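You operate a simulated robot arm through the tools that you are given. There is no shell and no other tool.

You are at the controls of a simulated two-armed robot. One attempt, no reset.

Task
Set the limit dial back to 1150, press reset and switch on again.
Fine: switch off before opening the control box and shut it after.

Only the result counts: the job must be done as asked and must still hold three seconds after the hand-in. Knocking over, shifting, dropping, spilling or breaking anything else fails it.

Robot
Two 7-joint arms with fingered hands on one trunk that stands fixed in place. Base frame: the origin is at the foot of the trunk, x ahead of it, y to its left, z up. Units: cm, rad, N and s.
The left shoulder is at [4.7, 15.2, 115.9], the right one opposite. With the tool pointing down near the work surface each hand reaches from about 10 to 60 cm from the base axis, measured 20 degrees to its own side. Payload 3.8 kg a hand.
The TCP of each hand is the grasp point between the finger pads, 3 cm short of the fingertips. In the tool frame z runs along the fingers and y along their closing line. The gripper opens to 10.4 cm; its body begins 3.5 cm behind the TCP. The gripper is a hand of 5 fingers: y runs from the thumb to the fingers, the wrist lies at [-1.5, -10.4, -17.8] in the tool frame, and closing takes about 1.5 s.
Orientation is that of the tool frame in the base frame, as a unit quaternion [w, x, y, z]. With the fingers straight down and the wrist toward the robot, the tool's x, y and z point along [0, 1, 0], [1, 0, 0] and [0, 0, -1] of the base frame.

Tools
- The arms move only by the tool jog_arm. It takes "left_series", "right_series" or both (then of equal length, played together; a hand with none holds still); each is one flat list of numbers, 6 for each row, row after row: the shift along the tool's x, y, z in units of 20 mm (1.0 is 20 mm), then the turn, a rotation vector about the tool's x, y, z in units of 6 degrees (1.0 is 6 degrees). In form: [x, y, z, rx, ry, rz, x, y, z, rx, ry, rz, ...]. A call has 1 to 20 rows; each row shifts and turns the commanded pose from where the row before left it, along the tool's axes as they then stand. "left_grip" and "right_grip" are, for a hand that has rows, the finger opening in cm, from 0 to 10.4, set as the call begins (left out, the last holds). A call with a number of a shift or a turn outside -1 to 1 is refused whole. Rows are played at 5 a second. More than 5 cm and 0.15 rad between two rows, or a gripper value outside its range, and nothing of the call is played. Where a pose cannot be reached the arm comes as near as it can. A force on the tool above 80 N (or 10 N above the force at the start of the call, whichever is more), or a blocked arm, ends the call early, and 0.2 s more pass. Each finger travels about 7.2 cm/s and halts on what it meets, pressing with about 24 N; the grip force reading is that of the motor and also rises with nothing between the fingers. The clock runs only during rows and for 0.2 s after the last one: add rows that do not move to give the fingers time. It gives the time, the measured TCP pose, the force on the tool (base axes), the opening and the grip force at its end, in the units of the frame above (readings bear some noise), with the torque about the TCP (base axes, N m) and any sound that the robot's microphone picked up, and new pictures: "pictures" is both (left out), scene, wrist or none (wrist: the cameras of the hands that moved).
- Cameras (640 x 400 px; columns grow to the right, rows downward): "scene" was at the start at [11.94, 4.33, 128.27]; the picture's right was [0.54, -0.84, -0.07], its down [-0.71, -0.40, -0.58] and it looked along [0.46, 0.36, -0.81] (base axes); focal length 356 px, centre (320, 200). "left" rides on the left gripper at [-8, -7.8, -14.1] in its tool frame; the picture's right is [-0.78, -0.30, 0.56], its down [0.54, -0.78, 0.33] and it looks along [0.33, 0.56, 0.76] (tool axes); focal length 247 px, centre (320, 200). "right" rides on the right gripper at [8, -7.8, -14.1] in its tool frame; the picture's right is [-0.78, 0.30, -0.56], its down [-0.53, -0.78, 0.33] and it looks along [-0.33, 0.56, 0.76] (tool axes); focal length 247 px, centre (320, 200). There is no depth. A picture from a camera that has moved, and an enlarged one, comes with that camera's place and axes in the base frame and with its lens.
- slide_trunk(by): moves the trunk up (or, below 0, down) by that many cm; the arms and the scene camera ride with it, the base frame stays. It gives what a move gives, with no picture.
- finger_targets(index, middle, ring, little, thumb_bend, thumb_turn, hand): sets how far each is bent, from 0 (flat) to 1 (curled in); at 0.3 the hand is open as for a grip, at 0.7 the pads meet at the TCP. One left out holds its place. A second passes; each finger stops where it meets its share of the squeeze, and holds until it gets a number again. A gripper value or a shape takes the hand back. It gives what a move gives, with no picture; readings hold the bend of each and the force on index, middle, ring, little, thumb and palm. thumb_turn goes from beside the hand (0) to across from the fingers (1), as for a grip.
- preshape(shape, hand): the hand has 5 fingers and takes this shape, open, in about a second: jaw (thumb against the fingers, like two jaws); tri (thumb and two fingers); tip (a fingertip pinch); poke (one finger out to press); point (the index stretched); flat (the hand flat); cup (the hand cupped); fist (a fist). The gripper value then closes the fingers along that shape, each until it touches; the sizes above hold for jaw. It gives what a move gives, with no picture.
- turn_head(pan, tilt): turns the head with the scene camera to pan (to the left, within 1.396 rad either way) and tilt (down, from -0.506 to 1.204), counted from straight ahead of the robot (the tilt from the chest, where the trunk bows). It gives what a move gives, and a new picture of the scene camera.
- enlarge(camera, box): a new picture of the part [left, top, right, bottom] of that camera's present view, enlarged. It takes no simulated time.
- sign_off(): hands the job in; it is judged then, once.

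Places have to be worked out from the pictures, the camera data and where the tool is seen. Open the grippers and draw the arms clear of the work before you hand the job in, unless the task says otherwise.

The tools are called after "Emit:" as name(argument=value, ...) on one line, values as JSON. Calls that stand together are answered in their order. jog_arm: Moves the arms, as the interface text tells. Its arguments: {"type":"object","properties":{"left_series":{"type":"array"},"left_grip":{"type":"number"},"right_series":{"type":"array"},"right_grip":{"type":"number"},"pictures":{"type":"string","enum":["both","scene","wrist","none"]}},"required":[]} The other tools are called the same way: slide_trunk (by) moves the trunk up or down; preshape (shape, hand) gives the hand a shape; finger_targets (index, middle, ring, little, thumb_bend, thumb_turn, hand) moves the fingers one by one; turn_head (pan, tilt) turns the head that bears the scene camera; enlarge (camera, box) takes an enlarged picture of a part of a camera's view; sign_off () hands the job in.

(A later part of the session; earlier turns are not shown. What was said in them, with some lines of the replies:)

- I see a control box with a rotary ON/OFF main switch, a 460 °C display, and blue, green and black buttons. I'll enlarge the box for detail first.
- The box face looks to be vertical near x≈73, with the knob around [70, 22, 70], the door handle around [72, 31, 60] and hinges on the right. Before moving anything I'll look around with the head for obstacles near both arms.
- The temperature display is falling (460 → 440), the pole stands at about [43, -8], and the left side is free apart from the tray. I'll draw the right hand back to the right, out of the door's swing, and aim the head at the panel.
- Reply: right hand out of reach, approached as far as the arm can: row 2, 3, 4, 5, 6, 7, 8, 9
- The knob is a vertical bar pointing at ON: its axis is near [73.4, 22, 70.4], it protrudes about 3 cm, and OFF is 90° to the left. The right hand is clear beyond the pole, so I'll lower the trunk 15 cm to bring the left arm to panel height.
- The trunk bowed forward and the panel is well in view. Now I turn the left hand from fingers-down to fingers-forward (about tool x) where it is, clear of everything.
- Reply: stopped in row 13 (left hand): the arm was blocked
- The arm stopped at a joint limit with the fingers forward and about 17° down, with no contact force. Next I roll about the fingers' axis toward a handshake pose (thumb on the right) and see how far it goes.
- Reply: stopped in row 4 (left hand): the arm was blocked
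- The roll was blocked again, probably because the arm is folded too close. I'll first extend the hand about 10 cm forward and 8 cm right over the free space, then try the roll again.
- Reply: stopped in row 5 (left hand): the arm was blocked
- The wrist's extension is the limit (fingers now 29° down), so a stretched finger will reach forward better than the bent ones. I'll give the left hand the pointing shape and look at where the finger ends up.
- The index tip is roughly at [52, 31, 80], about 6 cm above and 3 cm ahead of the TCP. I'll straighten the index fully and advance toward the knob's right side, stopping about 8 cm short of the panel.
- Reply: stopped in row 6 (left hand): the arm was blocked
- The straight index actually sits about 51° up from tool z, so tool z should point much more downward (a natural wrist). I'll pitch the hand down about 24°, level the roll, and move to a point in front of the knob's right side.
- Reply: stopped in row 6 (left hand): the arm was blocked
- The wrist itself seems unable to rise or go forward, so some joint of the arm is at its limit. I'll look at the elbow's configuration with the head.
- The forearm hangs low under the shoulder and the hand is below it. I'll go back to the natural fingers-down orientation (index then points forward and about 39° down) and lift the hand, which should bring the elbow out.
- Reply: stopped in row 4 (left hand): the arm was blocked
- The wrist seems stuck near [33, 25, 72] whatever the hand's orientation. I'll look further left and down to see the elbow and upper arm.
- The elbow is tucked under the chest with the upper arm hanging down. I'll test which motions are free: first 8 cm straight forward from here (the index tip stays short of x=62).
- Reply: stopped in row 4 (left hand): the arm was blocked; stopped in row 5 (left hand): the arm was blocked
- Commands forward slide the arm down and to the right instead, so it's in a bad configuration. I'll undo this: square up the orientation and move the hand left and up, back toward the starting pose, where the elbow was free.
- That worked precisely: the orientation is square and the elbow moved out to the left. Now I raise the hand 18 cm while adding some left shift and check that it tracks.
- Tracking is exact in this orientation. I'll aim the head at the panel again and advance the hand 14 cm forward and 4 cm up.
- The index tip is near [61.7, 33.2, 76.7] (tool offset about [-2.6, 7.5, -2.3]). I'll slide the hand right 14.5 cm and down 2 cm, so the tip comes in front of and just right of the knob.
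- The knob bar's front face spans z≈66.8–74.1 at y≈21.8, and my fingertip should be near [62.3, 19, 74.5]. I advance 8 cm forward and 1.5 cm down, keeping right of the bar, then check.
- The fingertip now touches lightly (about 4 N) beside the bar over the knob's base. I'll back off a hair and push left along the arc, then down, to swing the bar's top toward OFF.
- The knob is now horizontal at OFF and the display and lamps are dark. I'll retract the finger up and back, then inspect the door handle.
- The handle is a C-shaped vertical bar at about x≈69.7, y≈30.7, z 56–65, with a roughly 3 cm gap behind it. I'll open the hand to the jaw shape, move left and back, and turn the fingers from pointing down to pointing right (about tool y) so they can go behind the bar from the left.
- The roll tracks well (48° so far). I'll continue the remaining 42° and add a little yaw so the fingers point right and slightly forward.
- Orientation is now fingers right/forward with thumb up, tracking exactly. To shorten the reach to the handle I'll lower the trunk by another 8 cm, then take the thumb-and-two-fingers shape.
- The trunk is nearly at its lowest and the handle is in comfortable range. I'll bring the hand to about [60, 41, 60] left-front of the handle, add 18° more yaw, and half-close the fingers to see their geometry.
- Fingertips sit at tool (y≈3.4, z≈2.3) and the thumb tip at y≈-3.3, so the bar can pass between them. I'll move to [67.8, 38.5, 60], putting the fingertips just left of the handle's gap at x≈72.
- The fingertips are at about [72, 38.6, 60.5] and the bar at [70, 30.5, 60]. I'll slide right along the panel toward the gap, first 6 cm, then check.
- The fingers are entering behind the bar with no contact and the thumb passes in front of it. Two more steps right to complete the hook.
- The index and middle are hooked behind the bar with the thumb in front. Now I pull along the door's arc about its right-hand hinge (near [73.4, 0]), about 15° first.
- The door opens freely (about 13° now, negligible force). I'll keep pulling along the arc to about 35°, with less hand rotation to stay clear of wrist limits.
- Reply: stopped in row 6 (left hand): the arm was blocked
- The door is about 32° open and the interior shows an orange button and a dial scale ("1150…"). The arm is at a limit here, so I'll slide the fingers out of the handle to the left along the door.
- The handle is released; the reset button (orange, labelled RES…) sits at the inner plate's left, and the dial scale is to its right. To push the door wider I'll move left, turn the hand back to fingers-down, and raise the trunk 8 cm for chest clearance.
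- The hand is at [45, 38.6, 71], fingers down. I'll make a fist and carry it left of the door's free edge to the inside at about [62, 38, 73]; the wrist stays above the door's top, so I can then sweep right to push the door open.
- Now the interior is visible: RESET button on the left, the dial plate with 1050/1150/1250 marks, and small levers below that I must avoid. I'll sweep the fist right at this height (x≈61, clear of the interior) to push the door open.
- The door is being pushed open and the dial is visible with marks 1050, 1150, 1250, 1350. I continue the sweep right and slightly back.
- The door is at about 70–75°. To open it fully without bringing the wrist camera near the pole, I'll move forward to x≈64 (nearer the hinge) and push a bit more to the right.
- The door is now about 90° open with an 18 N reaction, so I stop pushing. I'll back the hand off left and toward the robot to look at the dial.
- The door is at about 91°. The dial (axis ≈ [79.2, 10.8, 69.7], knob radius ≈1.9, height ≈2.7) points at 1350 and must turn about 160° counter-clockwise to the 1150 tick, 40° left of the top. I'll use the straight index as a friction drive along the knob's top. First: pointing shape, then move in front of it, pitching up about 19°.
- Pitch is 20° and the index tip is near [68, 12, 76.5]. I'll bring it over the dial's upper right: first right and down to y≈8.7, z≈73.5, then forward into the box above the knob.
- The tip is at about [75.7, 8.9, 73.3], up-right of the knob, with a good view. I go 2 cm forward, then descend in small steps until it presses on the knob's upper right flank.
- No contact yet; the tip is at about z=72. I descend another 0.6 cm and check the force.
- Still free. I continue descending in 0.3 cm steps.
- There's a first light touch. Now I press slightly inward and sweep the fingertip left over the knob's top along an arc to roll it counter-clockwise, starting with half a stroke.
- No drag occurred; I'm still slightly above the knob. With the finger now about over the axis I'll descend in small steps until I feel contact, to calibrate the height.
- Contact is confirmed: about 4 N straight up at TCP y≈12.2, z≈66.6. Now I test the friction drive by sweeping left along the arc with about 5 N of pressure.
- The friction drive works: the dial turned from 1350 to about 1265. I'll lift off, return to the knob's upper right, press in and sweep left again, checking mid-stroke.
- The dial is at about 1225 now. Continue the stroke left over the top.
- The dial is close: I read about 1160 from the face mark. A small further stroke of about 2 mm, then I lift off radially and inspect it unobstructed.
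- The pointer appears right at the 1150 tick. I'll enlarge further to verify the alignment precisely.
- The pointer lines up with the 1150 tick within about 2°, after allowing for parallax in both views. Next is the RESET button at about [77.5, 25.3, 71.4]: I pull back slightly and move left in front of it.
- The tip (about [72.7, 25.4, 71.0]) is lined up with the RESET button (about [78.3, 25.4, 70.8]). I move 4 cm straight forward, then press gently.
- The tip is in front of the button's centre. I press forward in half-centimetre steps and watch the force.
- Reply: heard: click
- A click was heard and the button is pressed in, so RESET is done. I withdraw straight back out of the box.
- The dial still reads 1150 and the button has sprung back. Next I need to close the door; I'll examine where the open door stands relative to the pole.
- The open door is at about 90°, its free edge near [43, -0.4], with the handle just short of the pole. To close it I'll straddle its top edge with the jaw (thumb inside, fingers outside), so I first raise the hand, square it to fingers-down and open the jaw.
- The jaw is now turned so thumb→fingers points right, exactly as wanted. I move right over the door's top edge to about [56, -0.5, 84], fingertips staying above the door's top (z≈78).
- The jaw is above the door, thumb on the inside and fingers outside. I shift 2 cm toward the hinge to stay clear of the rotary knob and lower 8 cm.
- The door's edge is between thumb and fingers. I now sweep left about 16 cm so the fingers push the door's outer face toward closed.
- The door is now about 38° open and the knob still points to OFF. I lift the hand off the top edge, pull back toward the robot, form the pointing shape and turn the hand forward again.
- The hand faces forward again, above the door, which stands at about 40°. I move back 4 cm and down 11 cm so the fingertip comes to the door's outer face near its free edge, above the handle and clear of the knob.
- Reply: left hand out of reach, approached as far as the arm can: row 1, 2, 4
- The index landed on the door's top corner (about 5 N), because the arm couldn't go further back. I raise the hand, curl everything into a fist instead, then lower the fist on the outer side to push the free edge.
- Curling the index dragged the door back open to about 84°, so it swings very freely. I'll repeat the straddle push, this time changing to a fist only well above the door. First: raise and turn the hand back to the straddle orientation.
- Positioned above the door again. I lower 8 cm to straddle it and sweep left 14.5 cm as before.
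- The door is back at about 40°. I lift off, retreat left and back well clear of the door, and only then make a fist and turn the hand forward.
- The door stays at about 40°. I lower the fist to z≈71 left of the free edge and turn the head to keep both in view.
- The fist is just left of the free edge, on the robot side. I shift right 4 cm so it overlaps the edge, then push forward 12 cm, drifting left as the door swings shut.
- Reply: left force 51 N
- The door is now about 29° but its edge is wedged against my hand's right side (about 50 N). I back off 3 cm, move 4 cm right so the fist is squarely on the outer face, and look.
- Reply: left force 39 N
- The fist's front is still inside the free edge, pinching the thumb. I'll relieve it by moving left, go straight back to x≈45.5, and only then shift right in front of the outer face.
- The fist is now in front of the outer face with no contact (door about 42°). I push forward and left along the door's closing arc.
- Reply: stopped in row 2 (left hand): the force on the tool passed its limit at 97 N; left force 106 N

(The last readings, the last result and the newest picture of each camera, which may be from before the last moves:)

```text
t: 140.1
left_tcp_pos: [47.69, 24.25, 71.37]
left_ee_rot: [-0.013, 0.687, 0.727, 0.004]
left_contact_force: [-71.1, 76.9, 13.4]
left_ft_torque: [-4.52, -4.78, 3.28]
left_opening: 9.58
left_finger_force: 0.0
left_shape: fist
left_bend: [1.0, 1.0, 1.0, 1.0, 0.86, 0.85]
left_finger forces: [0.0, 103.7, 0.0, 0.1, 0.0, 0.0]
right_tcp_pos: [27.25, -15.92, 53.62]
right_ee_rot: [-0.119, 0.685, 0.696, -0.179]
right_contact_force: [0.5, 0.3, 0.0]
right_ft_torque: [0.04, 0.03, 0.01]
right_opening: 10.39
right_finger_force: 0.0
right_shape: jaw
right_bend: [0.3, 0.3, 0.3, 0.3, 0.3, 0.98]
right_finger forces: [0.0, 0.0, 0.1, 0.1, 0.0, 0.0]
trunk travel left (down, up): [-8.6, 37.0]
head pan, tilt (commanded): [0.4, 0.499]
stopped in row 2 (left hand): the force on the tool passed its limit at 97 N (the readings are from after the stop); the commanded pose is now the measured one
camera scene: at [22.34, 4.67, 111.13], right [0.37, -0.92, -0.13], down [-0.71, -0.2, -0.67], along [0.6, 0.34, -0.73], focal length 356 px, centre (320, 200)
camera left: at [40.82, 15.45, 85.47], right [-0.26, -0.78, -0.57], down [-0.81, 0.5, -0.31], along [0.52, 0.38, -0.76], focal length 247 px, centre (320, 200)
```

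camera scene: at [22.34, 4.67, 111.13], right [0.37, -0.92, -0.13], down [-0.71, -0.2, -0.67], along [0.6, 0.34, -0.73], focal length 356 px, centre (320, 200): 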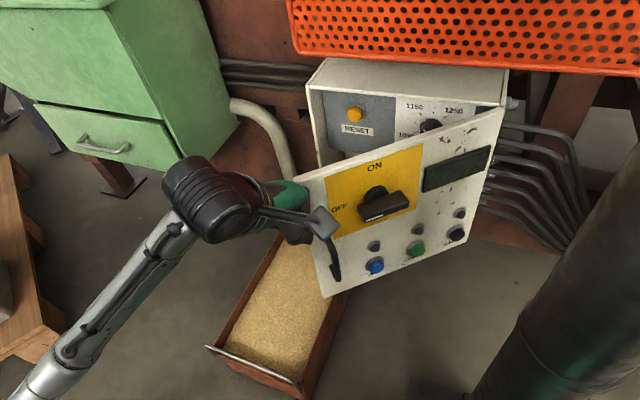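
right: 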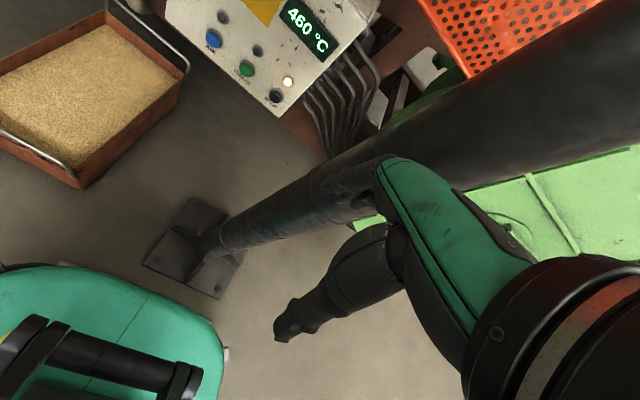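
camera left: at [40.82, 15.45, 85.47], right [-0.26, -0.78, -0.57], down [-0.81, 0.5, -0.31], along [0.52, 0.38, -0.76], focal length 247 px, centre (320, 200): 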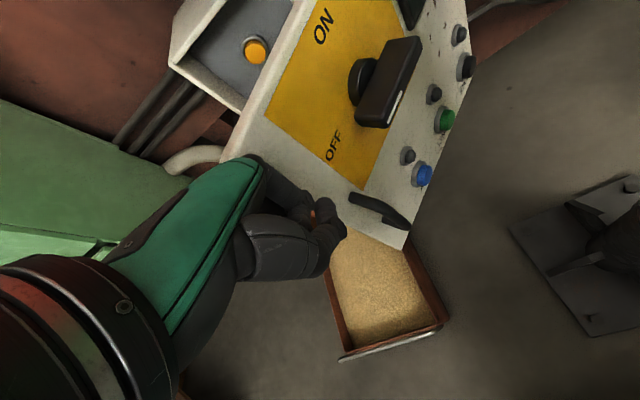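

The middle finger is bearing on the door's end face rather than its outer face. I back off, then shift further right so the fist is well in front of the outer face, raising it slightly above the knob's height.

Emit:
jog_arm(left_series=[0.2, -0.8, 0, 0, 0, 0, 0, -0.5, -0.3, 0, 0, 0, -0.5, 0, -0.4, 0, 0, 0, -1, 0, -0.4, 0, 0, 0, -1, 0, -0.4, 0, 0, 0, -1, 0, 0, 0, 0, 0], pictures="both")

```text
t: 141.5
left_tcp_pos: [46.05, 16.0, 74.06]
left_ee_rot: [-0.01, 0.697, 0.717, -0.001]
left_contact_force: [0.4, 0.0, 0.5]
left_ft_torque: [0.04, -0.01, -0.02]
left_opening: 9.59
left_finger_force: 0.1
left_shape: fist
left_bend: [1.0, 1.0, 1.0, 1.0, 0.86, 0.85]
left_finger forces: [0.1, 0.1, 0.0, 0.0, 0.0, 0.0]
right_tcp_pos: [27.52, -16.4, 53.19]
right_ee_rot: [-0.124, 0.685, 0.695, -0.181]
right_contact_force: [0.6, -0.4, 1.0]
right_ft_torque: [0.02, 0.01, 0.0]
right_opening: 10.37
right_finger_force: 0.1
right_shape: jaw
right_bend: [0.3, 0.3, 0.3, 0.3, 0.3, 0.98]
right_finger forces: [0.1, 0.1, 0.0, 0.0, 0.0, 0.0]
trunk travel left (down, up): [-8.6, 37.0]
head pan, tilt (commanded): [0.4, 0.499]
camera scene: at [23.43, 3.54, 110.89], right [0.36, -0.92, -0.14], down [-0.72, -0.19, -0.67], along [0.59, 0.34, -0.73], focal length 356 px, centre (320, 200)
camera left: at [38.9, 7.56, 88.28], right [-0.28, -0.78, -0.56], down [-0.8, 0.52, -0.31], along [0.53, 0.36, -0.77], focal length 247 px, centre (320, 200)
```

scene: 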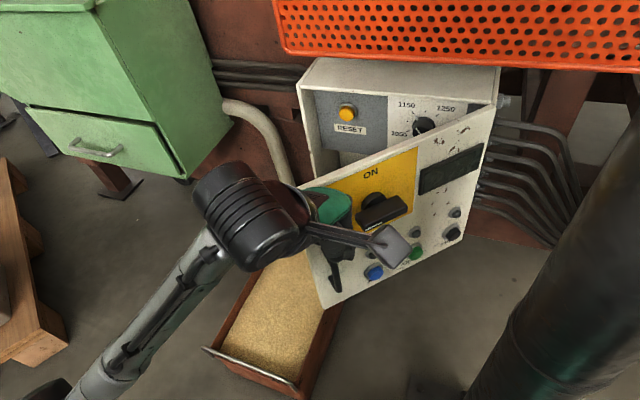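
left: 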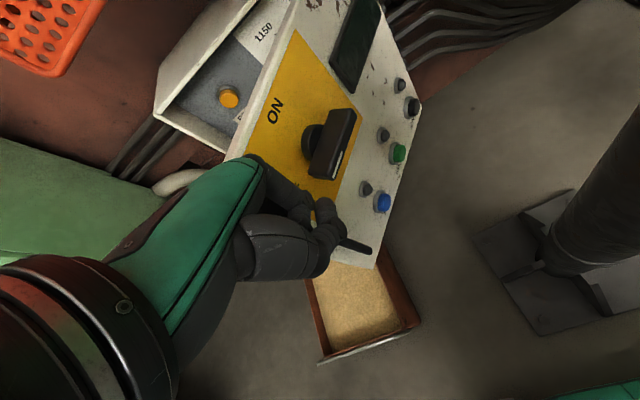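

The fist is now clearly in front of the outer face, above the knob's level. I push forward-left along the closing arc.

Emit:
jog_arm(left_series=[0.6, 0.86, 0, 0, 0, 0, 0.6, 0.86, 0, 0, 0, 0, 0.7, 0.78, 0, 0, 0, 0, 0.7, 0.78, 0, 0, 0, 0, 0.7, 0.78, 0, 0, 0, 0, 0.7, 0.78, 0, 0, 0, 0], pictures="both")

```text
t: 142.9
left_tcp_pos: [55.47, 24.46, 73.95]
left_ee_rot: [-0.011, 0.697, 0.717, -0.002]
left_contact_force: [0.2, 1.2, -1.1]
left_ft_torque: [0.02, 0.0, 0.02]
left_opening: 9.6
left_finger_force: 0.1
left_shape: fist
left_bend: [1.0, 1.0, 1.0, 1.0, 0.86, 0.85]
left_finger forces: [0.0, 0.0, 0.1, 0.0, 0.0, 0.0]
right_tcp_pos: [27.59, -16.2, 53.29]
right_ee_rot: [-0.125, 0.685, 0.695, -0.181]
right_contact_force: [-0.2, -0.7, -0.1]
right_ft_torque: [0.02, -0.02, 0.01]
right_opening: 10.39
right_finger_force: 0.1
right_shape: jaw
right_bend: [0.3, 0.3, 0.3, 0.3, 0.3, 0.98]
right_finger forces: [0.0, 0.0, 0.1, 0.1, 0.0, 0.1]
trunk travel left (down, up): [-8.6, 37.0]
head pan, tilt (commanded): [0.4, 0.499]
camera scene: at [23.44, 3.6, 110.89], right [0.36, -0.92, -0.14], down [-0.72, -0.19, -0.67], along [0.59, 0.34, -0.73], focal length 356 px, centre (320, 200)
camera left: at [48.35, 15.94, 88.17], right [-0.28, -0.78, -0.56], down [-0.8, 0.52, -0.31], along [0.53, 0.36, -0.77], focal length 247 px, centre (320, 200)
```

scene: 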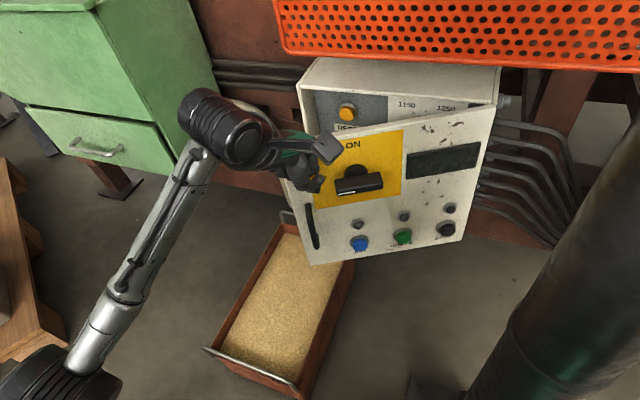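
left: 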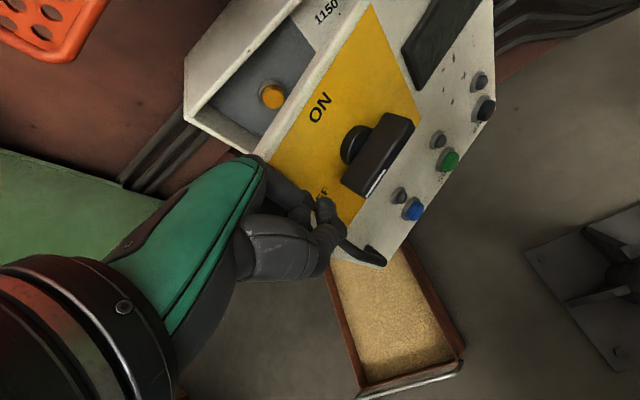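

The door is down to about 25° with almost no force, and the knob is untouched at OFF. I keep pushing.

Emit:
jog_arm(left_series=[0.5, 0.85, 0, 0, 0, 0, 0.5, 0.85, 0, 0, 0, 0, 0.45, 0.85, 0, 0, 0, 0, 0.4, 0.85, 0.1, 0, 0, 0], pictures="both")

```text
t: 143.9
left_tcp_pos: [62.1, 28.18, 73.61]
left_ee_rot: [-0.012, 0.697, 0.717, -0.003]
left_contact_force: [-0.2, 0.2, -0.8]
left_ft_torque: [-0.01, -0.02, 0.0]
left_opening: 9.6
left_finger_force: 0.0
left_shape: fist
left_bend: [1.0, 1.0, 1.0, 1.0, 0.86, 0.85]
left_finger forces: [0.0, 0.0, 0.0, 0.0, 0.0, 0.0]
right_tcp_pos: [27.61, -16.15, 53.21]
right_ee_rot: [-0.124, 0.684, 0.696, -0.18]
right_contact_force: [0.5, 0.5, -0.1]
right_ft_torque: [-0.01, 0.02, 0.02]
right_opening: 10.4
right_finger_force: 0.1
right_shape: jaw
right_bend: [0.3, 0.3, 0.3, 0.3, 0.3, 0.98]
right_finger forces: [0.0, 0.1, 0.1, 0.0, 0.0, 0.0]
trunk travel left (down, up): [-8.6, 37.0]
head pan, tilt (commanded): [0.4, 0.499]
camera scene: at [23.45, 3.6, 110.88], right [0.36, -0.92, -0.14], down [-0.72, -0.19, -0.67], along [0.59, 0.34, -0.73], focal length 356 px, centre (320, 200)
camera left: at [54.99, 19.82, 87.82], right [-0.28, -0.78, -0.56], down [-0.8, 0.52, -0.31], along [0.53, 0.36, -0.77], focal length 247 px, centre (320, 200)
```

scene: 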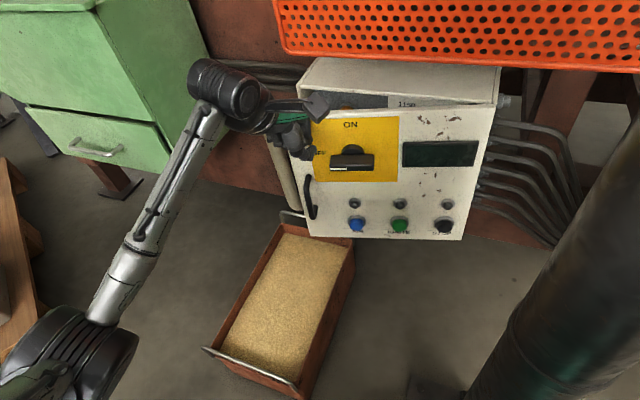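
left: 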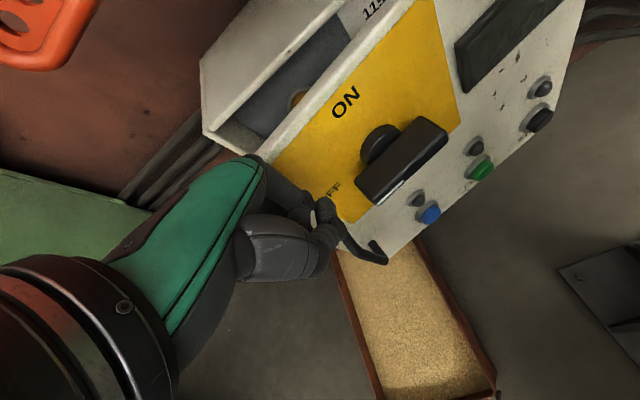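

The door is almost closed (about 11°). I shift a bit left and down, clear of the knob and the orange guard, and push the last few centimetres.

Emit:
jog_arm(left_series=[0.7, 0.4, 0.4, 0, 0, 0, 0.7, 0.6, 0.5, 0, 0, 0, 0.1, 0.6, 0, 0, 0, 0, 0.1, 0.6, 0, 0, 0, 0, 0, 0.5, 0, 0, 0, 0], pictures="both")

```text
t: 145.1
left_tcp_pos: [67.4, 31.69, 71.84]
left_ee_rot: [-0.01, 0.696, 0.718, -0.002]
left_contact_force: [0.0, -0.5, -0.7]
left_ft_torque: [0.01, 0.0, 0.0]
left_opening: 9.61
left_finger_force: 0.0
left_shape: fist
left_bend: [1.0, 1.0, 1.0, 1.0, 0.86, 0.85]
left_finger forces: [0.0, 0.0, 0.1, 0.0, 0.0, 0.0]
right_tcp_pos: [27.63, -16.26, 53.26]
right_ee_rot: [-0.125, 0.685, 0.695, -0.18]
right_contact_force: [0.5, 0.4, 0.3]
right_ft_torque: [-0.01, -0.02, 0.02]
right_opening: 10.37
right_finger_force: 0.0
right_shape: jaw
right_bend: [0.3, 0.3, 0.3, 0.3, 0.3, 0.98]
right_finger forces: [0.0, 0.0, 0.0, 0.1, 0.0, 0.0]
trunk travel left (down, up): [-8.6, 37.0]
head pan, tilt (commanded): [0.4, 0.499]
camera scene: at [23.43, 3.58, 110.89], right [0.36, -0.92, -0.14], down [-0.72, -0.19, -0.67], along [0.59, 0.34, -0.73], focal length 356 px, centre (320, 200)
camera left: at [60.27, 23.18, 86.06], right [-0.28, -0.78, -0.56], down [-0.8, 0.52, -0.31], along [0.53, 0.36, -0.77], focal length 247 px, centre (320, 200)
```

scene: 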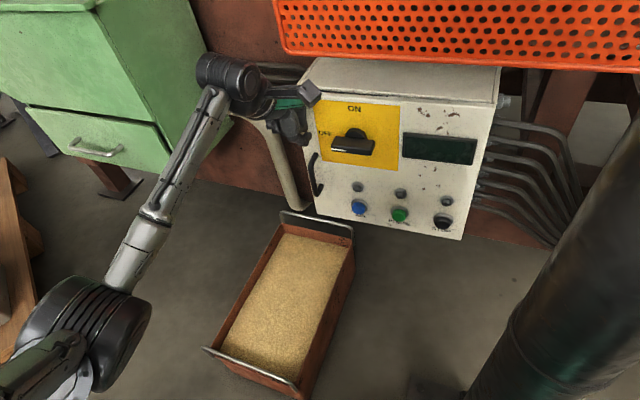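
left: 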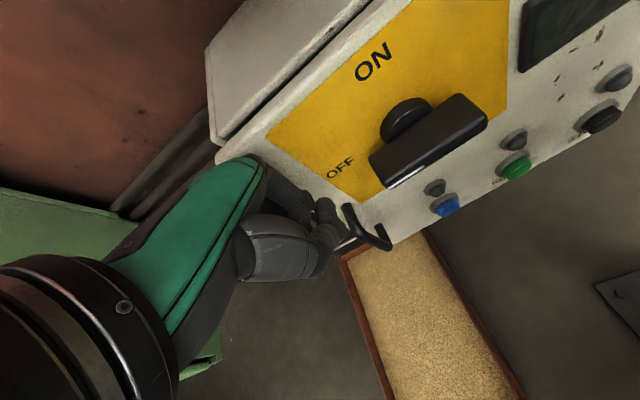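

The door looks nearly shut. I push forward in half-centimetre steps until I feel it firmly seated.

Emit:
jog_arm(left_series=[0, 0.25, 0, 0, 0, 0, 0, 0.25, 0, 0, 0, 0], pictures="none")

Emit:
jog_arm(left_series=[0, 0.25, 0, 0, 0, 0, 0, 0, 0, 0, 0, 0], pictures="none")

Emit:
enlarge(camera="scene", box=[280, 40, 520, 190])

Emit:
enlarge(camera="left", box=[180, 0, 500, 260])

```text
t: 145.7
left_tcp_pos: [68.38, 31.65, 71.86]
left_ee_rot: [-0.011, 0.697, 0.717, -0.002]
left_contact_force: [-0.6, 0.3, -0.4]
left_ft_torque: [0.01, 0.0, -0.01]
left_opening: 9.6
left_finger_force: 0.2
left_shape: fist
left_bend: [1.0, 1.0, 1.0, 1.0, 0.86, 0.85]
left_finger forces: [0.0, 0.0, 0.0, 0.0, 0.1, 0.0]
right_tcp_pos: [27.55, -16.29, 53.18]
right_ee_rot: [-0.124, 0.684, 0.696, -0.18]
right_contact_force: [-0.8, -0.7, -0.4]
right_ft_torque: [0.05, -0.03, 0.04]
right_opening: 10.38
right_finger_force: 0.1
right_shape: jaw
right_bend: [0.3, 0.3, 0.3, 0.3, 0.3, 0.98]
right_finger forces: [0.0, 0.0, 0.0, 0.0, 0.1, 0.0]
trunk travel left (down, up): [-8.6, 37.0]
head pan, tilt (commanded): [0.4, 0.499]
```

```text
t: 146.3
left_tcp_pos: [68.92, 31.62, 71.78]
left_ee_rot: [-0.01, 0.696, 0.718, -0.002]
left_contact_force: [0.9, 0.0, -0.3]
left_ft_torque: [-0.01, 0.02, 0.01]
left_opening: 9.6
left_finger_force: 0.1
left_shape: fist
left_bend: [1.0, 1.0, 1.0, 1.0, 0.86, 0.85]
left_finger forces: [0.1, 0.0, 0.0, 0.0, 0.0, 0.0]
right_tcp_pos: [27.7, -16.24, 53.21]
right_ee_rot: [-0.125, 0.684, 0.695, -0.181]
right_contact_force: [-0.3, -0.3, 0.0]
right_ft_torque: [0.01, 0.01, 0.01]
right_opening: 10.35
right_finger_force: 0.0
right_shape: jaw
right_bend: [0.3, 0.3, 0.3, 0.3, 0.3, 0.98]
right_finger forces: [0.0, 0.1, 0.0, 0.0, 0.0, 0.1]
trunk travel left (down, up): [-8.6, 37.0]
head pan, tilt (commanded): [0.4, 0.499]
```

```text
2.67 times, centred on (400, 115) of scene
camera zoom: at [23.41, 3.59, 110.9], right [0.36, -0.92, -0.14], down [-0.72, -0.19, -0.67], along [0.59, 0.34, -0.73], focal length 950 px, centre (107, 427)
```

zoom: 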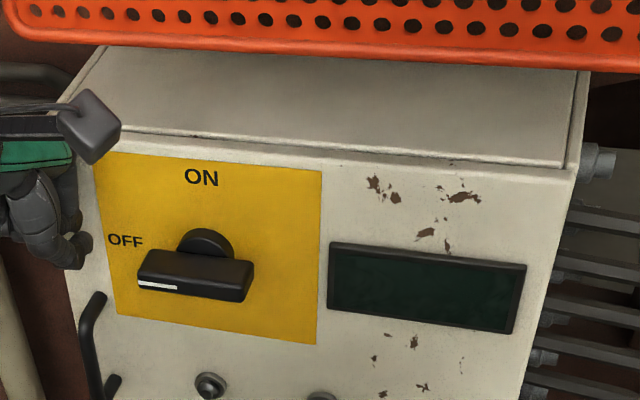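

```text
1.54 times, centred on (340, 130) of left
camera zoom: at [61.74, 23.24, 86.07], right [-0.28, -0.78, -0.56], down [-0.8, 0.52, -0.31], along [0.53, 0.36, -0.77], focal length 380 px, centre (289, 308)
```

zoom: 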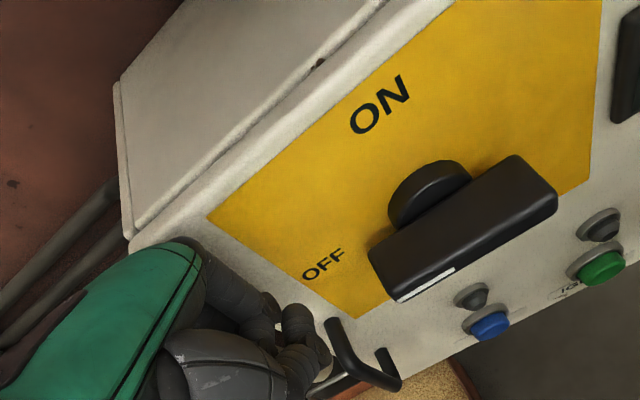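

The door looks shut, but I've no contact force yet; I'll press a little more to be sure it's seated.

Emit:
jog_arm(left_series=[0, 0.2, 0, 0, 0, 0, 0, 0, 0, 0, 0, 0], pictures="none")

Emit:
jog_arm(left_series=[0, 0.2, 0, 0, 0, 0, 0, 0, 0, 0, 0, 0], pictures="none")

Emit:
jog_arm(left_series=[0, 0.2, 0, 0, 0, 0, 0, 0, 0, 0, 0, 0], pictures="wrist")

```text
t: 146.9
left_tcp_pos: [69.17, 31.73, 71.9]
left_ee_rot: [-0.011, 0.697, 0.717, -0.002]
left_contact_force: [0.2, 0.0, -0.1]
left_ft_torque: [0.02, -0.04, 0.0]
left_opening: 9.59
left_finger_force: 0.1
left_shape: fist
left_bend: [1.0, 1.0, 1.0, 1.0, 0.86, 0.85]
left_finger forces: [0.0, 0.0, 0.1, 0.1, 0.0, 0.0]
right_tcp_pos: [27.64, -16.3, 53.24]
right_ee_rot: [-0.125, 0.684, 0.696, -0.181]
right_contact_force: [0.3, 0.5, 0.8]
right_ft_torque: [-0.05, 0.02, 0.02]
right_opening: 10.36
right_finger_force: 0.1
right_shape: jaw
right_bend: [0.3, 0.3, 0.3, 0.3, 0.3, 0.98]
right_finger forces: [0.0, 0.0, 0.0, 0.1, 0.0, 0.0]
trunk travel left (down, up): [-8.6, 37.0]
head pan, tilt (commanded): [0.4, 0.499]
```

```text
t: 147.5
left_tcp_pos: [69.75, 31.71, 71.91]
left_ee_rot: [-0.01, 0.696, 0.718, -0.001]
left_contact_force: [0.3, 0.4, -1.1]
left_ft_torque: [-0.02, -0.01, 0.02]
left_opening: 9.6
left_finger_force: 0.1
left_shape: fist
left_bend: [1.0, 1.0, 1.0, 1.0, 0.86, 0.85]
left_finger forces: [0.0, 0.1, 0.0, 0.1, 0.0, 0.0]
right_tcp_pos: [27.53, -16.3, 53.14]
right_ee_rot: [-0.124, 0.684, 0.696, -0.181]
right_contact_force: [0.7, -0.5, 0.2]
right_ft_torque: [-0.01, 0.0, -0.01]
right_opening: 10.38
right_finger_force: 0.0
right_shape: jaw
right_bend: [0.3, 0.3, 0.3, 0.3, 0.3, 0.98]
right_finger forces: [0.0, 0.0, 0.1, 0.0, 0.0, 0.0]
trunk travel left (down, up): [-8.6, 37.0]
head pan, tilt (commanded): [0.4, 0.499]
```

```text
t: 148.1
left_tcp_pos: [70.02, 31.73, 71.85]
left_ee_rot: [-0.012, 0.698, 0.716, -0.002]
left_contact_force: [-18.3, -3.0, -2.2]
left_ft_torque: [0.1, -0.96, 0.12]
left_opening: 9.6
left_finger_force: 0.1
left_shape: fist
left_bend: [1.0, 1.0, 1.0, 1.0, 0.86, 0.85]
left_finger forces: [0.1, 17.4, 0.1, 0.1, 0.0, 0.0]
right_tcp_pos: [27.47, -16.21, 53.22]
right_ee_rot: [-0.123, 0.684, 0.696, -0.18]
right_contact_force: [0.2, 0.1, 0.2]
right_ft_torque: [-0.01, 0.01, 0.01]
right_opening: 10.38
right_finger_force: 0.1
right_shape: jaw
right_bend: [0.3, 0.3, 0.3, 0.3, 0.3, 0.98]
right_finger forces: [0.1, 0.0, 0.1, 0.0, 0.1, 0.0]
trunk travel left (down, up): [-8.6, 37.0]
head pan, tilt (commanded): [0.4, 0.499]
camera left: at [62.75, 23.3, 86.08], right [-0.28, -0.78, -0.56], down [-0.8, 0.52, -0.31], along [0.53, 0.36, -0.77], focal length 247 px, centre (320, 200)
```

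left: 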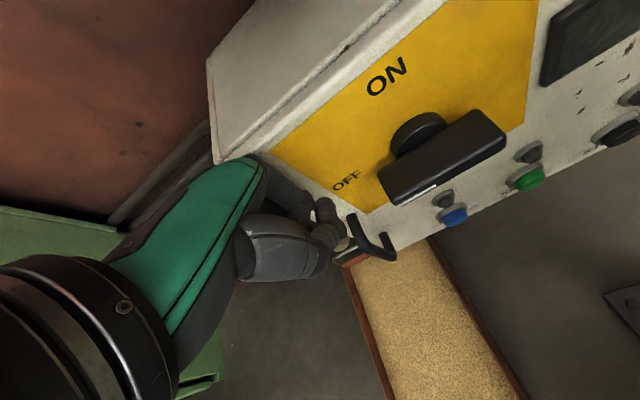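

There's a firm 18 N stop at the panel plane, so the door is shut. I back away, take the pointing shape with the index straight, and line up for the knob.

Emit:
jog_arm(left_series=[0, -1, 0, 0, 0, 0, 0, -1, 0, 0, 0, 0, 0, -1, 0, 0, 0, 0, 0, -1, 0, 0, 0, 0, 0, -1, 0, 0, 0, 0, 0, -1, 0, 0, 0, 0, 0, -1, 0, 0, 0, 0, 0, -1, 0, 0, 0, 0], pictures="none")

Emit:
preshape(shape="point", hand="left")

Emit:
finger_targets(hand="left", index=0.0)

Emit:
enlarge(camera="scene", box=[280, 30, 540, 250])

```text
t: 149.9
left_tcp_pos: [54.22, 31.15, 72.18]
left_ee_rot: [-0.01, 0.697, 0.717, -0.002]
left_contact_force: [0.4, 0.5, -0.6]
left_ft_torque: [0.0, -0.02, 0.04]
left_opening: 9.59
left_finger_force: 0.1
left_shape: fist
left_bend: [1.0, 1.0, 1.0, 1.0, 0.86, 0.85]
left_finger forces: [0.0, 0.0, 0.0, 0.0, 0.0, 0.0]
right_tcp_pos: [27.6, -16.25, 53.3]
right_ee_rot: [-0.124, 0.685, 0.695, -0.18]
right_contact_force: [0.4, 0.0, 0.2]
right_ft_torque: [-0.03, -0.01, -0.03]
right_opening: 10.36
right_finger_force: 0.1
right_shape: jaw
right_bend: [0.3, 0.3, 0.3, 0.3, 0.3, 0.98]
right_finger forces: [0.0, 0.1, 0.0, 0.1, 0.1, 0.0]
trunk travel left (down, up): [-8.6, 37.0]
head pan, tilt (commanded): [0.4, 0.499]
```

```text
t: 150.8
left_tcp_pos: [54.21, 31.2, 72.12]
left_ee_rot: [-0.01, 0.696, 0.718, -0.002]
left_contact_force: [-0.2, -0.1, 0.1]
left_ft_torque: [0.03, -0.05, -0.01]
left_opening: 9.59
left_finger_force: 0.1
left_shape: point
left_bend: [0.2, 1.0, 1.0, 1.0, 0.98, 0.87]
left_finger forces: [0.1, 0.0, 0.0, 0.1, 0.1, 0.0]
right_tcp_pos: [27.54, -16.17, 53.21]
right_ee_rot: [-0.124, 0.684, 0.696, -0.18]
right_contact_force: [0.7, 0.4, -0.5]
right_ft_torque: [-0.02, 0.0, 0.03]
right_opening: 10.38
right_finger_force: 0.0
right_shape: jaw
right_bend: [0.3, 0.3, 0.3, 0.3, 0.3, 0.98]
right_finger forces: [0.0, 0.0, 0.0, 0.0, 0.0, 0.0]
trunk travel left (down, up): [-8.6, 37.0]
head pan, tilt (commanded): [0.4, 0.499]
```

```text
t: 151.8
left_tcp_pos: [54.23, 31.21, 72.16]
left_ee_rot: [-0.01, 0.697, 0.717, -0.002]
left_contact_force: [-0.1, 0.7, 0.6]
left_ft_torque: [0.01, -0.01, -0.01]
left_opening: 5.05
left_finger_force: 0.1
left_shape: fingers
left_bend: [0.0, 1.0, 1.0, 1.0, 0.98, 0.87]
left_finger forces: [0.0, 0.1, 0.0, 0.0, 0.1, 0.0]
right_tcp_pos: [27.54, -16.26, 53.32]
right_ee_rot: [-0.124, 0.684, 0.696, -0.18]
right_contact_force: [-0.4, 0.1, -0.1]
right_ft_torque: [0.03, 0.01, -0.01]
right_opening: 10.38
right_finger_force: 0.1
right_shape: jaw
right_bend: [0.3, 0.3, 0.3, 0.3, 0.3, 0.98]
right_finger forces: [0.1, 0.1, 0.1, 0.0, 0.0, 0.0]
trunk travel left (down, up): [-8.6, 37.0]
head pan, tilt (commanded): [0.4, 0.499]
```

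```text
1.82 times, centred on (410, 140) of scene
camera zoom: at [23.41, 3.59, 110.9], right [0.36, -0.92, -0.14], down [-0.72, -0.19, -0.67], along [0.59, 0.34, -0.73], focal length 648 px, centre (156, 309)
```

zoom: 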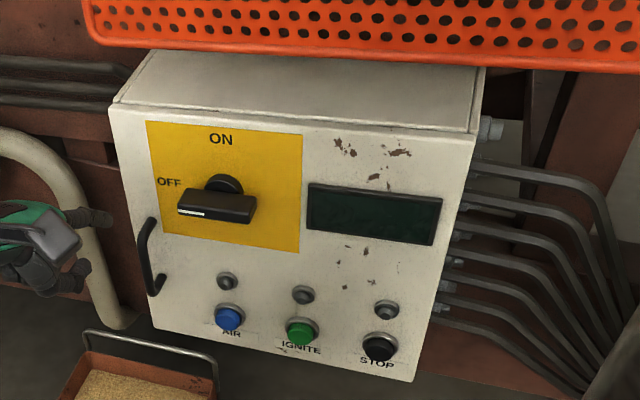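

The door is closed flush and the knob is at OFF. To switch on I'll press the bar's right end down (clockwise): first bring the index tip in front of and above the bar's right end.

Emit:
jog_arm(left_series=[-0.88, 0, -0.1, 0, 0, 0, -0.88, 0, -0.1, 0, 0, 0, -0.88, 0, -0.1, 0, 0, 0, -0.88, 0, -0.1, 0, 0, 0, -0.88, 0, -0.1, 0, 0, 0, -0.88, 0, -0.1, 0, 0, 0, 0, 1, 0, 0, 0, 0, 0, 1, 0, 0, 0, 0], pictures="none")

Emit:
enlarge(camera="left", box=[200, 0, 520, 200])

Emit:
enlarge(camera="scene", box=[290, 50, 490, 175])

```text
t: 153.6
left_tcp_pos: [58.5, 20.78, 73.1]
left_ee_rot: [-0.011, 0.696, 0.718, -0.002]
left_contact_force: [0.0, 0.0, 0.2]
left_ft_torque: [0.01, -0.01, 0.0]
left_opening: 5.11
left_finger_force: 0.1
left_shape: fingers
left_bend: [0.0, 1.0, 1.0, 1.0, 0.98, 0.87]
left_finger forces: [0.0, 0.1, 0.0, 0.0, 0.0, 0.0]
right_tcp_pos: [27.53, -16.2, 53.21]
right_ee_rot: [-0.124, 0.685, 0.695, -0.18]
right_contact_force: [0.5, 0.0, -0.3]
right_ft_torque: [0.0, 0.01, 0.02]
right_opening: 10.37
right_finger_force: 0.0
right_shape: jaw
right_bend: [0.3, 0.3, 0.3, 0.3, 0.3, 0.98]
right_finger forces: [0.0, 0.0, 0.1, 0.1, 0.1, 0.0]
trunk travel left (down, up): [-8.6, 37.0]
head pan, tilt (commanded): [0.4, 0.499]
```

```text
2.00 times, centred on (360, 100) of left
camera zoom: at [51.32, 12.34, 87.29], right [-0.28, -0.78, -0.56], down [-0.8, 0.52, -0.31], along [0.53, 0.36, -0.77], focal length 494 px, centre (240, 400)
```

zoom: 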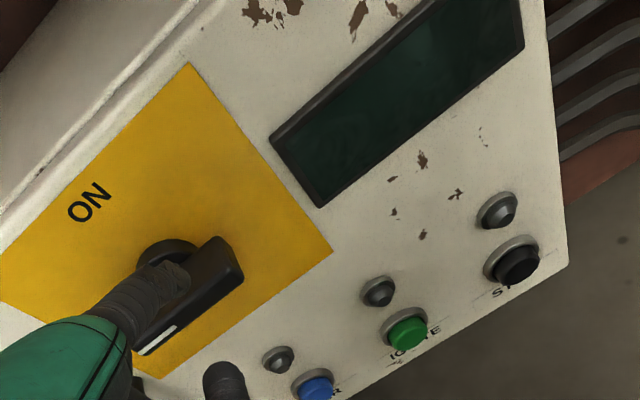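

```text
3.20 times, centred on (390, 112) of scene
camera zoom: at [23.44, 3.58, 110.89], right [0.36, -0.92, -0.14], down [-0.72, -0.19, -0.67], along [0.59, 0.34, -0.73], focal length 1140 px, centre (96, 480)
```

zoom: 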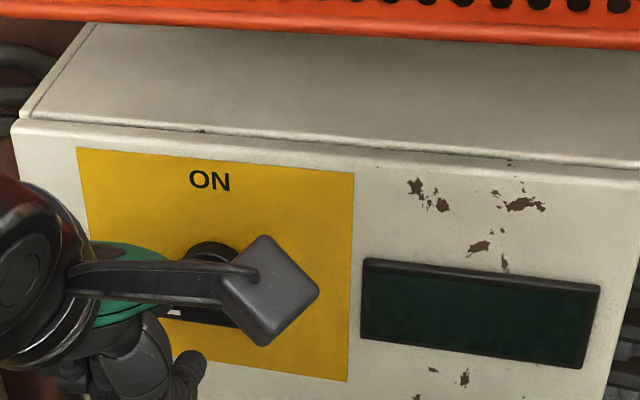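

The tip is in front of and above the bar's right end. I go forward 3.7 cm over it, then descend until it touches the bar.

Emit:
jog_arm(left_series=[0, 0.92, 0, 0, 0, 0, 0, 0.92, 0, 0, 0, 0, 0, 0, 0.6, 0, 0, 0, 0, 0, 0.6, 0, 0, 0], pictures="none")

Emit:
enlarge(camera="left", box=[200, 0, 520, 200])

```text
t: 154.6
left_tcp_pos: [62.12, 20.96, 70.66]
left_ee_rot: [-0.01, 0.697, 0.717, -0.001]
left_contact_force: [-0.9, -0.2, 0.7]
left_ft_torque: [-0.04, -0.14, 0.02]
left_opening: 5.12
left_finger_force: 0.2
left_shape: fingers
left_bend: [0.0, 1.0, 1.0, 1.0, 0.98, 0.87]
left_finger forces: [1.2, 0.0, 0.0, 0.0, 0.0, 0.0]
right_tcp_pos: [27.63, -16.27, 53.22]
right_ee_rot: [-0.124, 0.685, 0.695, -0.18]
right_contact_force: [-0.1, -1.1, 0.6]
right_ft_torque: [0.0, 0.01, 0.01]
right_opening: 10.4
right_finger_force: 0.1
right_shape: jaw
right_bend: [0.3, 0.3, 0.3, 0.3, 0.3, 0.98]
right_finger forces: [0.0, 0.1, 0.1, 0.0, 0.0, 0.1]
trunk travel left (down, up): [-8.6, 37.0]
head pan, tilt (commanded): [0.4, 0.499]
```

```text
2.00 times, centred on (360, 100) of left
camera zoom: at [54.88, 12.49, 84.87], right [-0.28, -0.78, -0.56], down [-0.8, 0.52, -0.31], along [0.53, 0.36, -0.77], focal length 494 px, centre (240, 400)
```

zoom: 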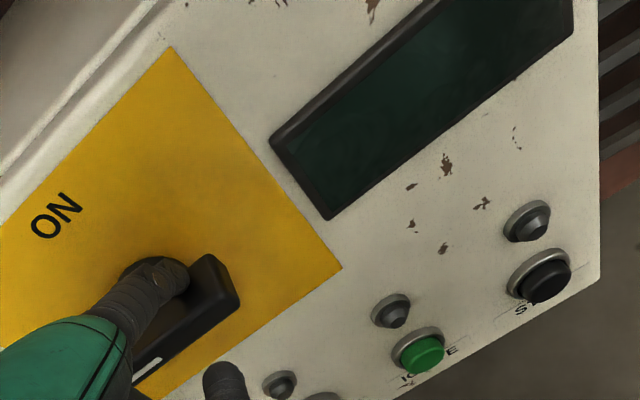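

Light touch on top of the bar's right half. I press down along the clockwise arc.

Emit:
jog_arm(left_series=[-0.18, 0, 0.8, 0, 0, 0, 0.15, 0, 0.8, 0, 0, 0], pictures="none")

Emit:
enlarge(camera="left", box=[200, 0, 520, 200])

```text
t: 155.2
left_tcp_pos: [61.96, 20.89, 67.24]
left_ee_rot: [-0.01, 0.696, 0.718, -0.002]
left_contact_force: [0.7, -0.7, -0.5]
left_ft_torque: [0.04, 0.01, 0.02]
left_opening: 5.12
left_finger_force: 0.1
left_shape: fingers
left_bend: [0.0, 1.0, 1.0, 1.0, 0.98, 0.87]
left_finger forces: [0.0, 0.1, 0.0, 0.0, 0.1, 0.0]
right_tcp_pos: [27.52, -16.39, 53.09]
right_ee_rot: [-0.125, 0.685, 0.695, -0.18]
right_contact_force: [0.6, -0.5, -0.9]
right_ft_torque: [0.0, 0.02, -0.03]
right_opening: 10.37
right_finger_force: 0.2
right_shape: jaw
right_bend: [0.3, 0.3, 0.3, 0.3, 0.3, 0.98]
right_finger forces: [0.0, 0.0, 0.0, 0.0, 0.0, 0.0]
trunk travel left (down, up): [-8.6, 37.0]
head pan, tilt (commanded): [0.4, 0.499]
```

```text
2.00 times, centred on (360, 100) of left
camera zoom: at [54.88, 12.48, 81.5], right [-0.28, -0.78, -0.56], down [-0.8, 0.52, -0.31], along [0.53, 0.36, -0.77], focal length 494 px, centre (240, 400)
```

zoom: 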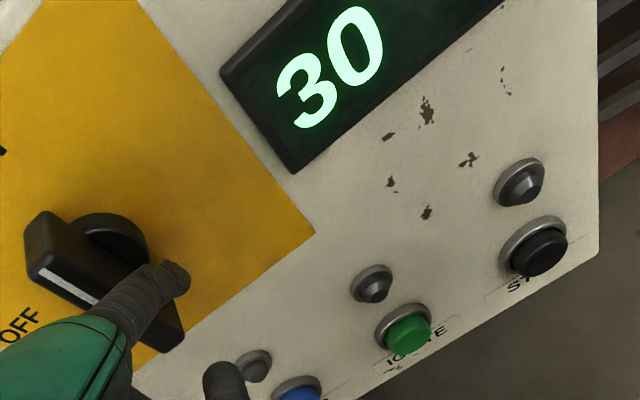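

The display lit up ("30"), so the switch has come on, and the STOP lamp is no longer lit. I push slightly further to make sure the bar is fully at ON, then check.

Emit:
jog_arm(left_series=[0.25, 0, 0.4, 0, 0, 0, 0.25, 0, 0.2, 0, 0, 0, 0, 0, 0, 0, 0, 0], pictures="none")

Emit:
enlarge(camera="left", box=[180, 0, 500, 200])

Emit:
enlarge(camera="scene", box=[290, 50, 490, 250])

```text
t: 156.0
left_tcp_pos: [61.94, 21.86, 66.32]
left_ee_rot: [-0.01, 0.697, 0.717, -0.001]
left_contact_force: [-0.8, -4.6, 3.3]
left_ft_torque: [0.08, -0.25, -0.45]
left_opening: 5.12
left_finger_force: 2.4
left_shape: fingers
left_bend: [0.0, 1.0, 1.0, 1.0, 0.98, 0.87]
left_finger forces: [5.4, 0.0, 0.0, 0.0, 0.0, 0.1]
right_tcp_pos: [27.49, -16.35, 53.19]
right_ee_rot: [-0.124, 0.685, 0.695, -0.179]
right_contact_force: [0.1, 0.6, 0.4]
right_ft_torque: [-0.01, -0.01, -0.02]
right_opening: 10.4
right_finger_force: 0.0
right_shape: jaw
right_bend: [0.3, 0.3, 0.3, 0.3, 0.3, 0.98]
right_finger forces: [0.0, 0.0, 0.1, 0.1, 0.1, 0.0]
trunk travel left (down, up): [-8.6, 37.0]
head pan, tilt (commanded): [0.4, 0.499]
```

```text
2.00 times, centred on (340, 100) of left
camera zoom: at [54.79, 13.4, 80.49], right [-0.28, -0.78, -0.56], down [-0.8, 0.52, -0.31], along [0.53, 0.36, -0.77], focal length 494 px, centre (280, 400)
```

zoom: 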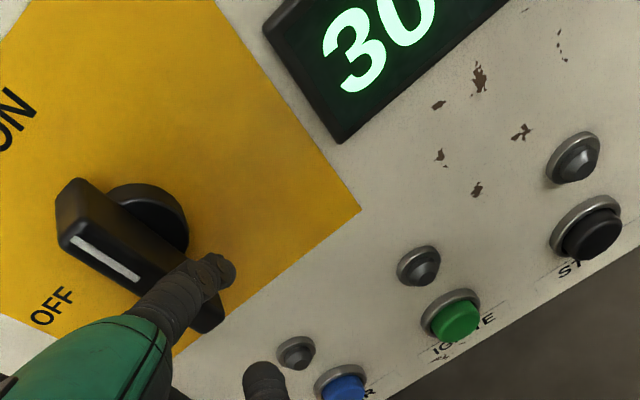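

```text
2.00 times, centred on (390, 150) of scene
camera zoom: at [23.36, 3.51, 110.92], right [0.36, -0.92, -0.14], down [-0.72, -0.19, -0.67], along [0.59, 0.34, -0.73], focal length 712 px, centre (180, 300)
```

zoom: 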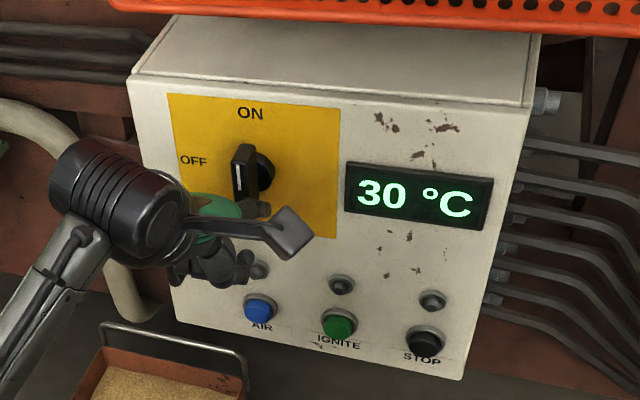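

The knob is vertical at ON, the display shows 30 °C, the trip lamp is off and the door is shut. I withdraw the finger to the right and straight back.

Emit:
jog_arm(left_series=[-0.3, 0, -0.05, 0, 0, 0, -0.1, -0.5, 0, 0, 0, 0, 0, -1, -0.2, 0, 0, 0, 0, -1, -0.2, 0, 0, 0, 0, -1, -0.2, 0, 0, 0, 0, -1, -0.2, 0, 0, 0, 0.6, -1, -0.4, 0, 0, 0, 1, -0.6, -0.5, 0, 0, 0, 1, 0, -0.5, 0, 0, 0, 1, 0, -0.5, 0, 0, 0, 1, 0, -0.5, 0, 0, 0, 1, 0, -0.5, 0, 0, 0, 1, 0, -0.5, 0, 0, 0], pictures="scene")

Emit:
preshape(shape="jaw", hand="left")

Emit:
enlarge(camera="scene", box=[280, 40, 520, 250])

```text
t: 158.8
left_tcp_pos: [49.57, 33.86, 75.25]
left_ee_rot: [-0.01, 0.697, 0.717, -0.002]
left_contact_force: [-0.6, 0.0, -1.8]
left_ft_torque: [-0.01, -0.01, 0.0]
left_opening: 5.11
left_finger_force: 0.0
left_shape: fingers
left_bend: [0.0, 1.0, 1.0, 1.0, 0.98, 0.88]
left_finger forces: [0.0, 0.0, 0.0, 0.1, 0.0, 0.1]
right_tcp_pos: [27.55, -16.15, 53.25]
right_ee_rot: [-0.124, 0.684, 0.696, -0.181]
right_contact_force: [-0.1, -0.2, -0.2]
right_ft_torque: [-0.01, -0.01, -0.01]
right_opening: 10.39
right_finger_force: 0.1
right_shape: jaw
right_bend: [0.3, 0.3, 0.3, 0.3, 0.3, 0.98]
right_finger forces: [0.1, 0.0, 0.0, 0.0, 0.1, 0.0]
trunk travel left (down, up): [-8.6, 37.0]
head pan, tilt (commanded): [0.4, 0.499]
camera scene: at [23.41, 3.61, 110.9], right [0.36, -0.92, -0.14], down [-0.72, -0.19, -0.67], along [0.59, 0.34, -0.73], focal length 356 px, centre (320, 200)
```

scene: 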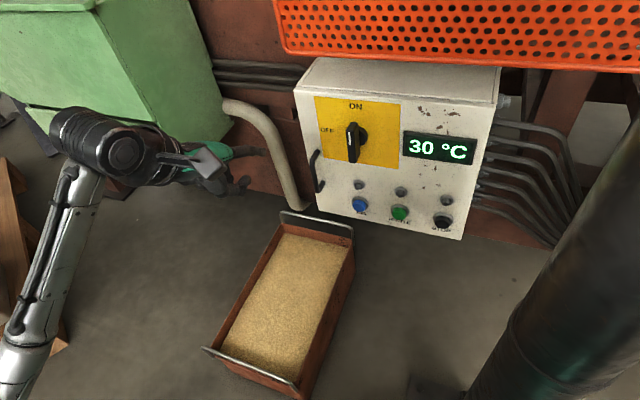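

```text
t: 159.7
left_tcp_pos: [49.58, 33.89, 75.08]
left_ee_rot: [-0.01, 0.696, 0.718, -0.002]
left_contact_force: [-0.3, 0.3, 0.0]
left_ft_torque: [0.01, -0.01, 0.01]
left_opening: 10.4
left_finger_force: 0.0
left_shape: jaw
left_bend: [0.3, 0.3, 0.3, 0.3, 0.3, 0.97]
left_finger forces: [0.0, 0.0, 0.1, 0.1, 0.0, 0.0]
right_tcp_pos: [27.64, -16.29, 53.23]
right_ee_rot: [-0.123, 0.684, 0.696, -0.181]
right_contact_force: [-0.4, 0.5, 0.7]
right_ft_torque: [0.0, 0.0, 0.02]
right_opening: 10.39
right_finger_force: 0.1
right_shape: jaw
right_bend: [0.3, 0.3, 0.3, 0.3, 0.3, 0.98]
right_finger forces: [0.0, 0.1, 0.0, 0.0, 0.1, 0.0]
trunk travel left (down, up): [-8.6, 37.0]
head pan, tilt (commanded): [0.4, 0.499]
```

```text
1.90 times, centred on (400, 145) of scene
camera zoom: at [23.41, 3.59, 110.9], right [0.36, -0.92, -0.14], down [-0.72, -0.19, -0.67], along [0.59, 0.34, -0.73], focal length 678 px, centre (168, 305)
```

zoom: 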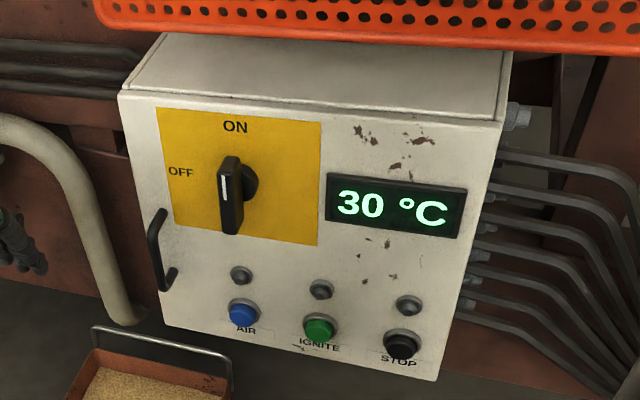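

Everything reads as intended: ON, 30 °C, lamp out, door shut. I draw the left arm a little further back and left and check once more before handing in.

Emit:
jog_arm(left_series=[0.8, -0.7, -0.5, 0, 0, 0, 0.8, -0.7, -0.5, 0, 0, 0, 0.8, -0.7, -0.5, 0, 0, 0, 0, 0, 0, 0, 0, 0, 0, 0, 0, 0, 0, 0], left_grip=10.4, pictures="scene")

Emit:
enlarge(camera="scene", box=[280, 40, 520, 250])

```text
t: 160.9
left_tcp_pos: [45.15, 38.62, 78.3]
left_ee_rot: [-0.01, 0.697, 0.717, -0.002]
left_contact_force: [-0.1, 0.4, -0.4]
left_ft_torque: [-0.04, -0.02, 0.02]
left_opening: 10.39
left_finger_force: 0.1
left_shape: jaw
left_bend: [0.3, 0.3, 0.3, 0.3, 0.3, 0.97]
left_finger forces: [0.0, 0.2, 0.0, 0.0, 0.0, 0.0]
right_tcp_pos: [27.69, -16.23, 53.18]
right_ee_rot: [-0.125, 0.684, 0.696, -0.181]
right_contact_force: [0.0, -0.2, 0.3]
right_ft_torque: [0.01, 0.0, 0.02]
right_opening: 10.36
right_finger_force: 0.0
right_shape: jaw
right_bend: [0.3, 0.3, 0.3, 0.3, 0.3, 0.98]
right_finger forces: [0.0, 0.1, 0.0, 0.0, 0.0, 0.0]
trunk travel left (down, up): [-8.6, 37.0]
head pan, tilt (commanded): [0.4, 0.499]
camera scene: at [23.4, 3.6, 110.9], right [0.36, -0.92, -0.14], down [-0.72, -0.19, -0.67], along [0.59, 0.34, -0.73], focal length 356 px, centre (320, 200)
```

scene: 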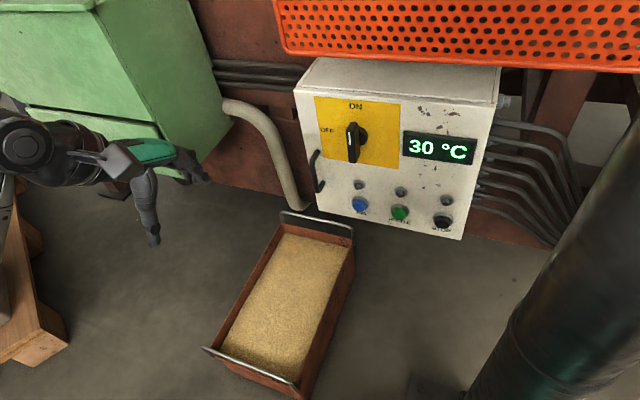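

```text
1.90 times, centred on (400, 145) of scene
camera zoom: at [23.4, 3.6, 110.9], right [0.36, -0.92, -0.14], down [-0.72, -0.19, -0.67], along [0.59, 0.34, -0.73], focal length 678 px, centre (168, 305)
```

zoom: 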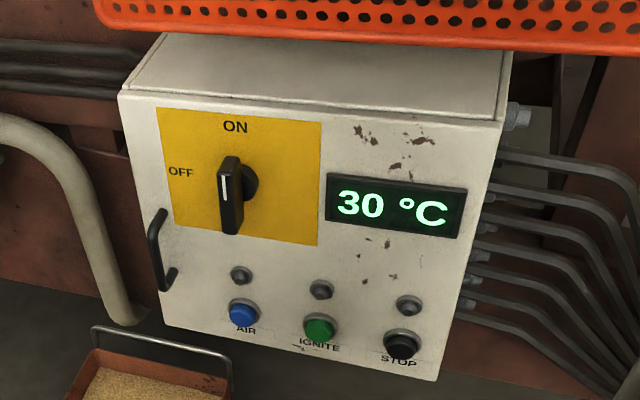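

The state is stable: dial set to 1150, reset pressed (click heard), door shut, switch at ON with the display lit and the trip lamp out. Both hands are open and clear of the work, so I hand the job in.

Emit:
sign_off()

```text
The job is handed in.
```

The job is handed in: the limit dial is set to 1150, reset has been pressed, and the unit is switched on again. It hasn't been marked yet.

- **Order:** I switched off before opening the control box. I set the dial, pressed reset and shut the door before switching back on.
- **Dial:** the pointer lined up with the 1150 tick to within about 2° when I checked it from two cameras. I last read it while the box was still open, and nothing touched the dial after that.
- **Reset:** I heard a click, and the button sprang back.
- **Door:** it is shut and felt firmly seated, with an 18 N stop when I pressed on it. It swung back open once while I was closing it, so I had to close it a second time. The fist also caught the door's edge hard while I was pushing it shut, with a peak of 97 N. I saw no damage in the pictures afterwards.
- **Switch:** the knob stands at ON, the display shows 30 °C, and the warning lamp above STOP is off. I didn't press AIR, IGNITE or STOP.

Both hands are open and clear of the work. In the last pictures the sand tray and everything else looked to be where they started.
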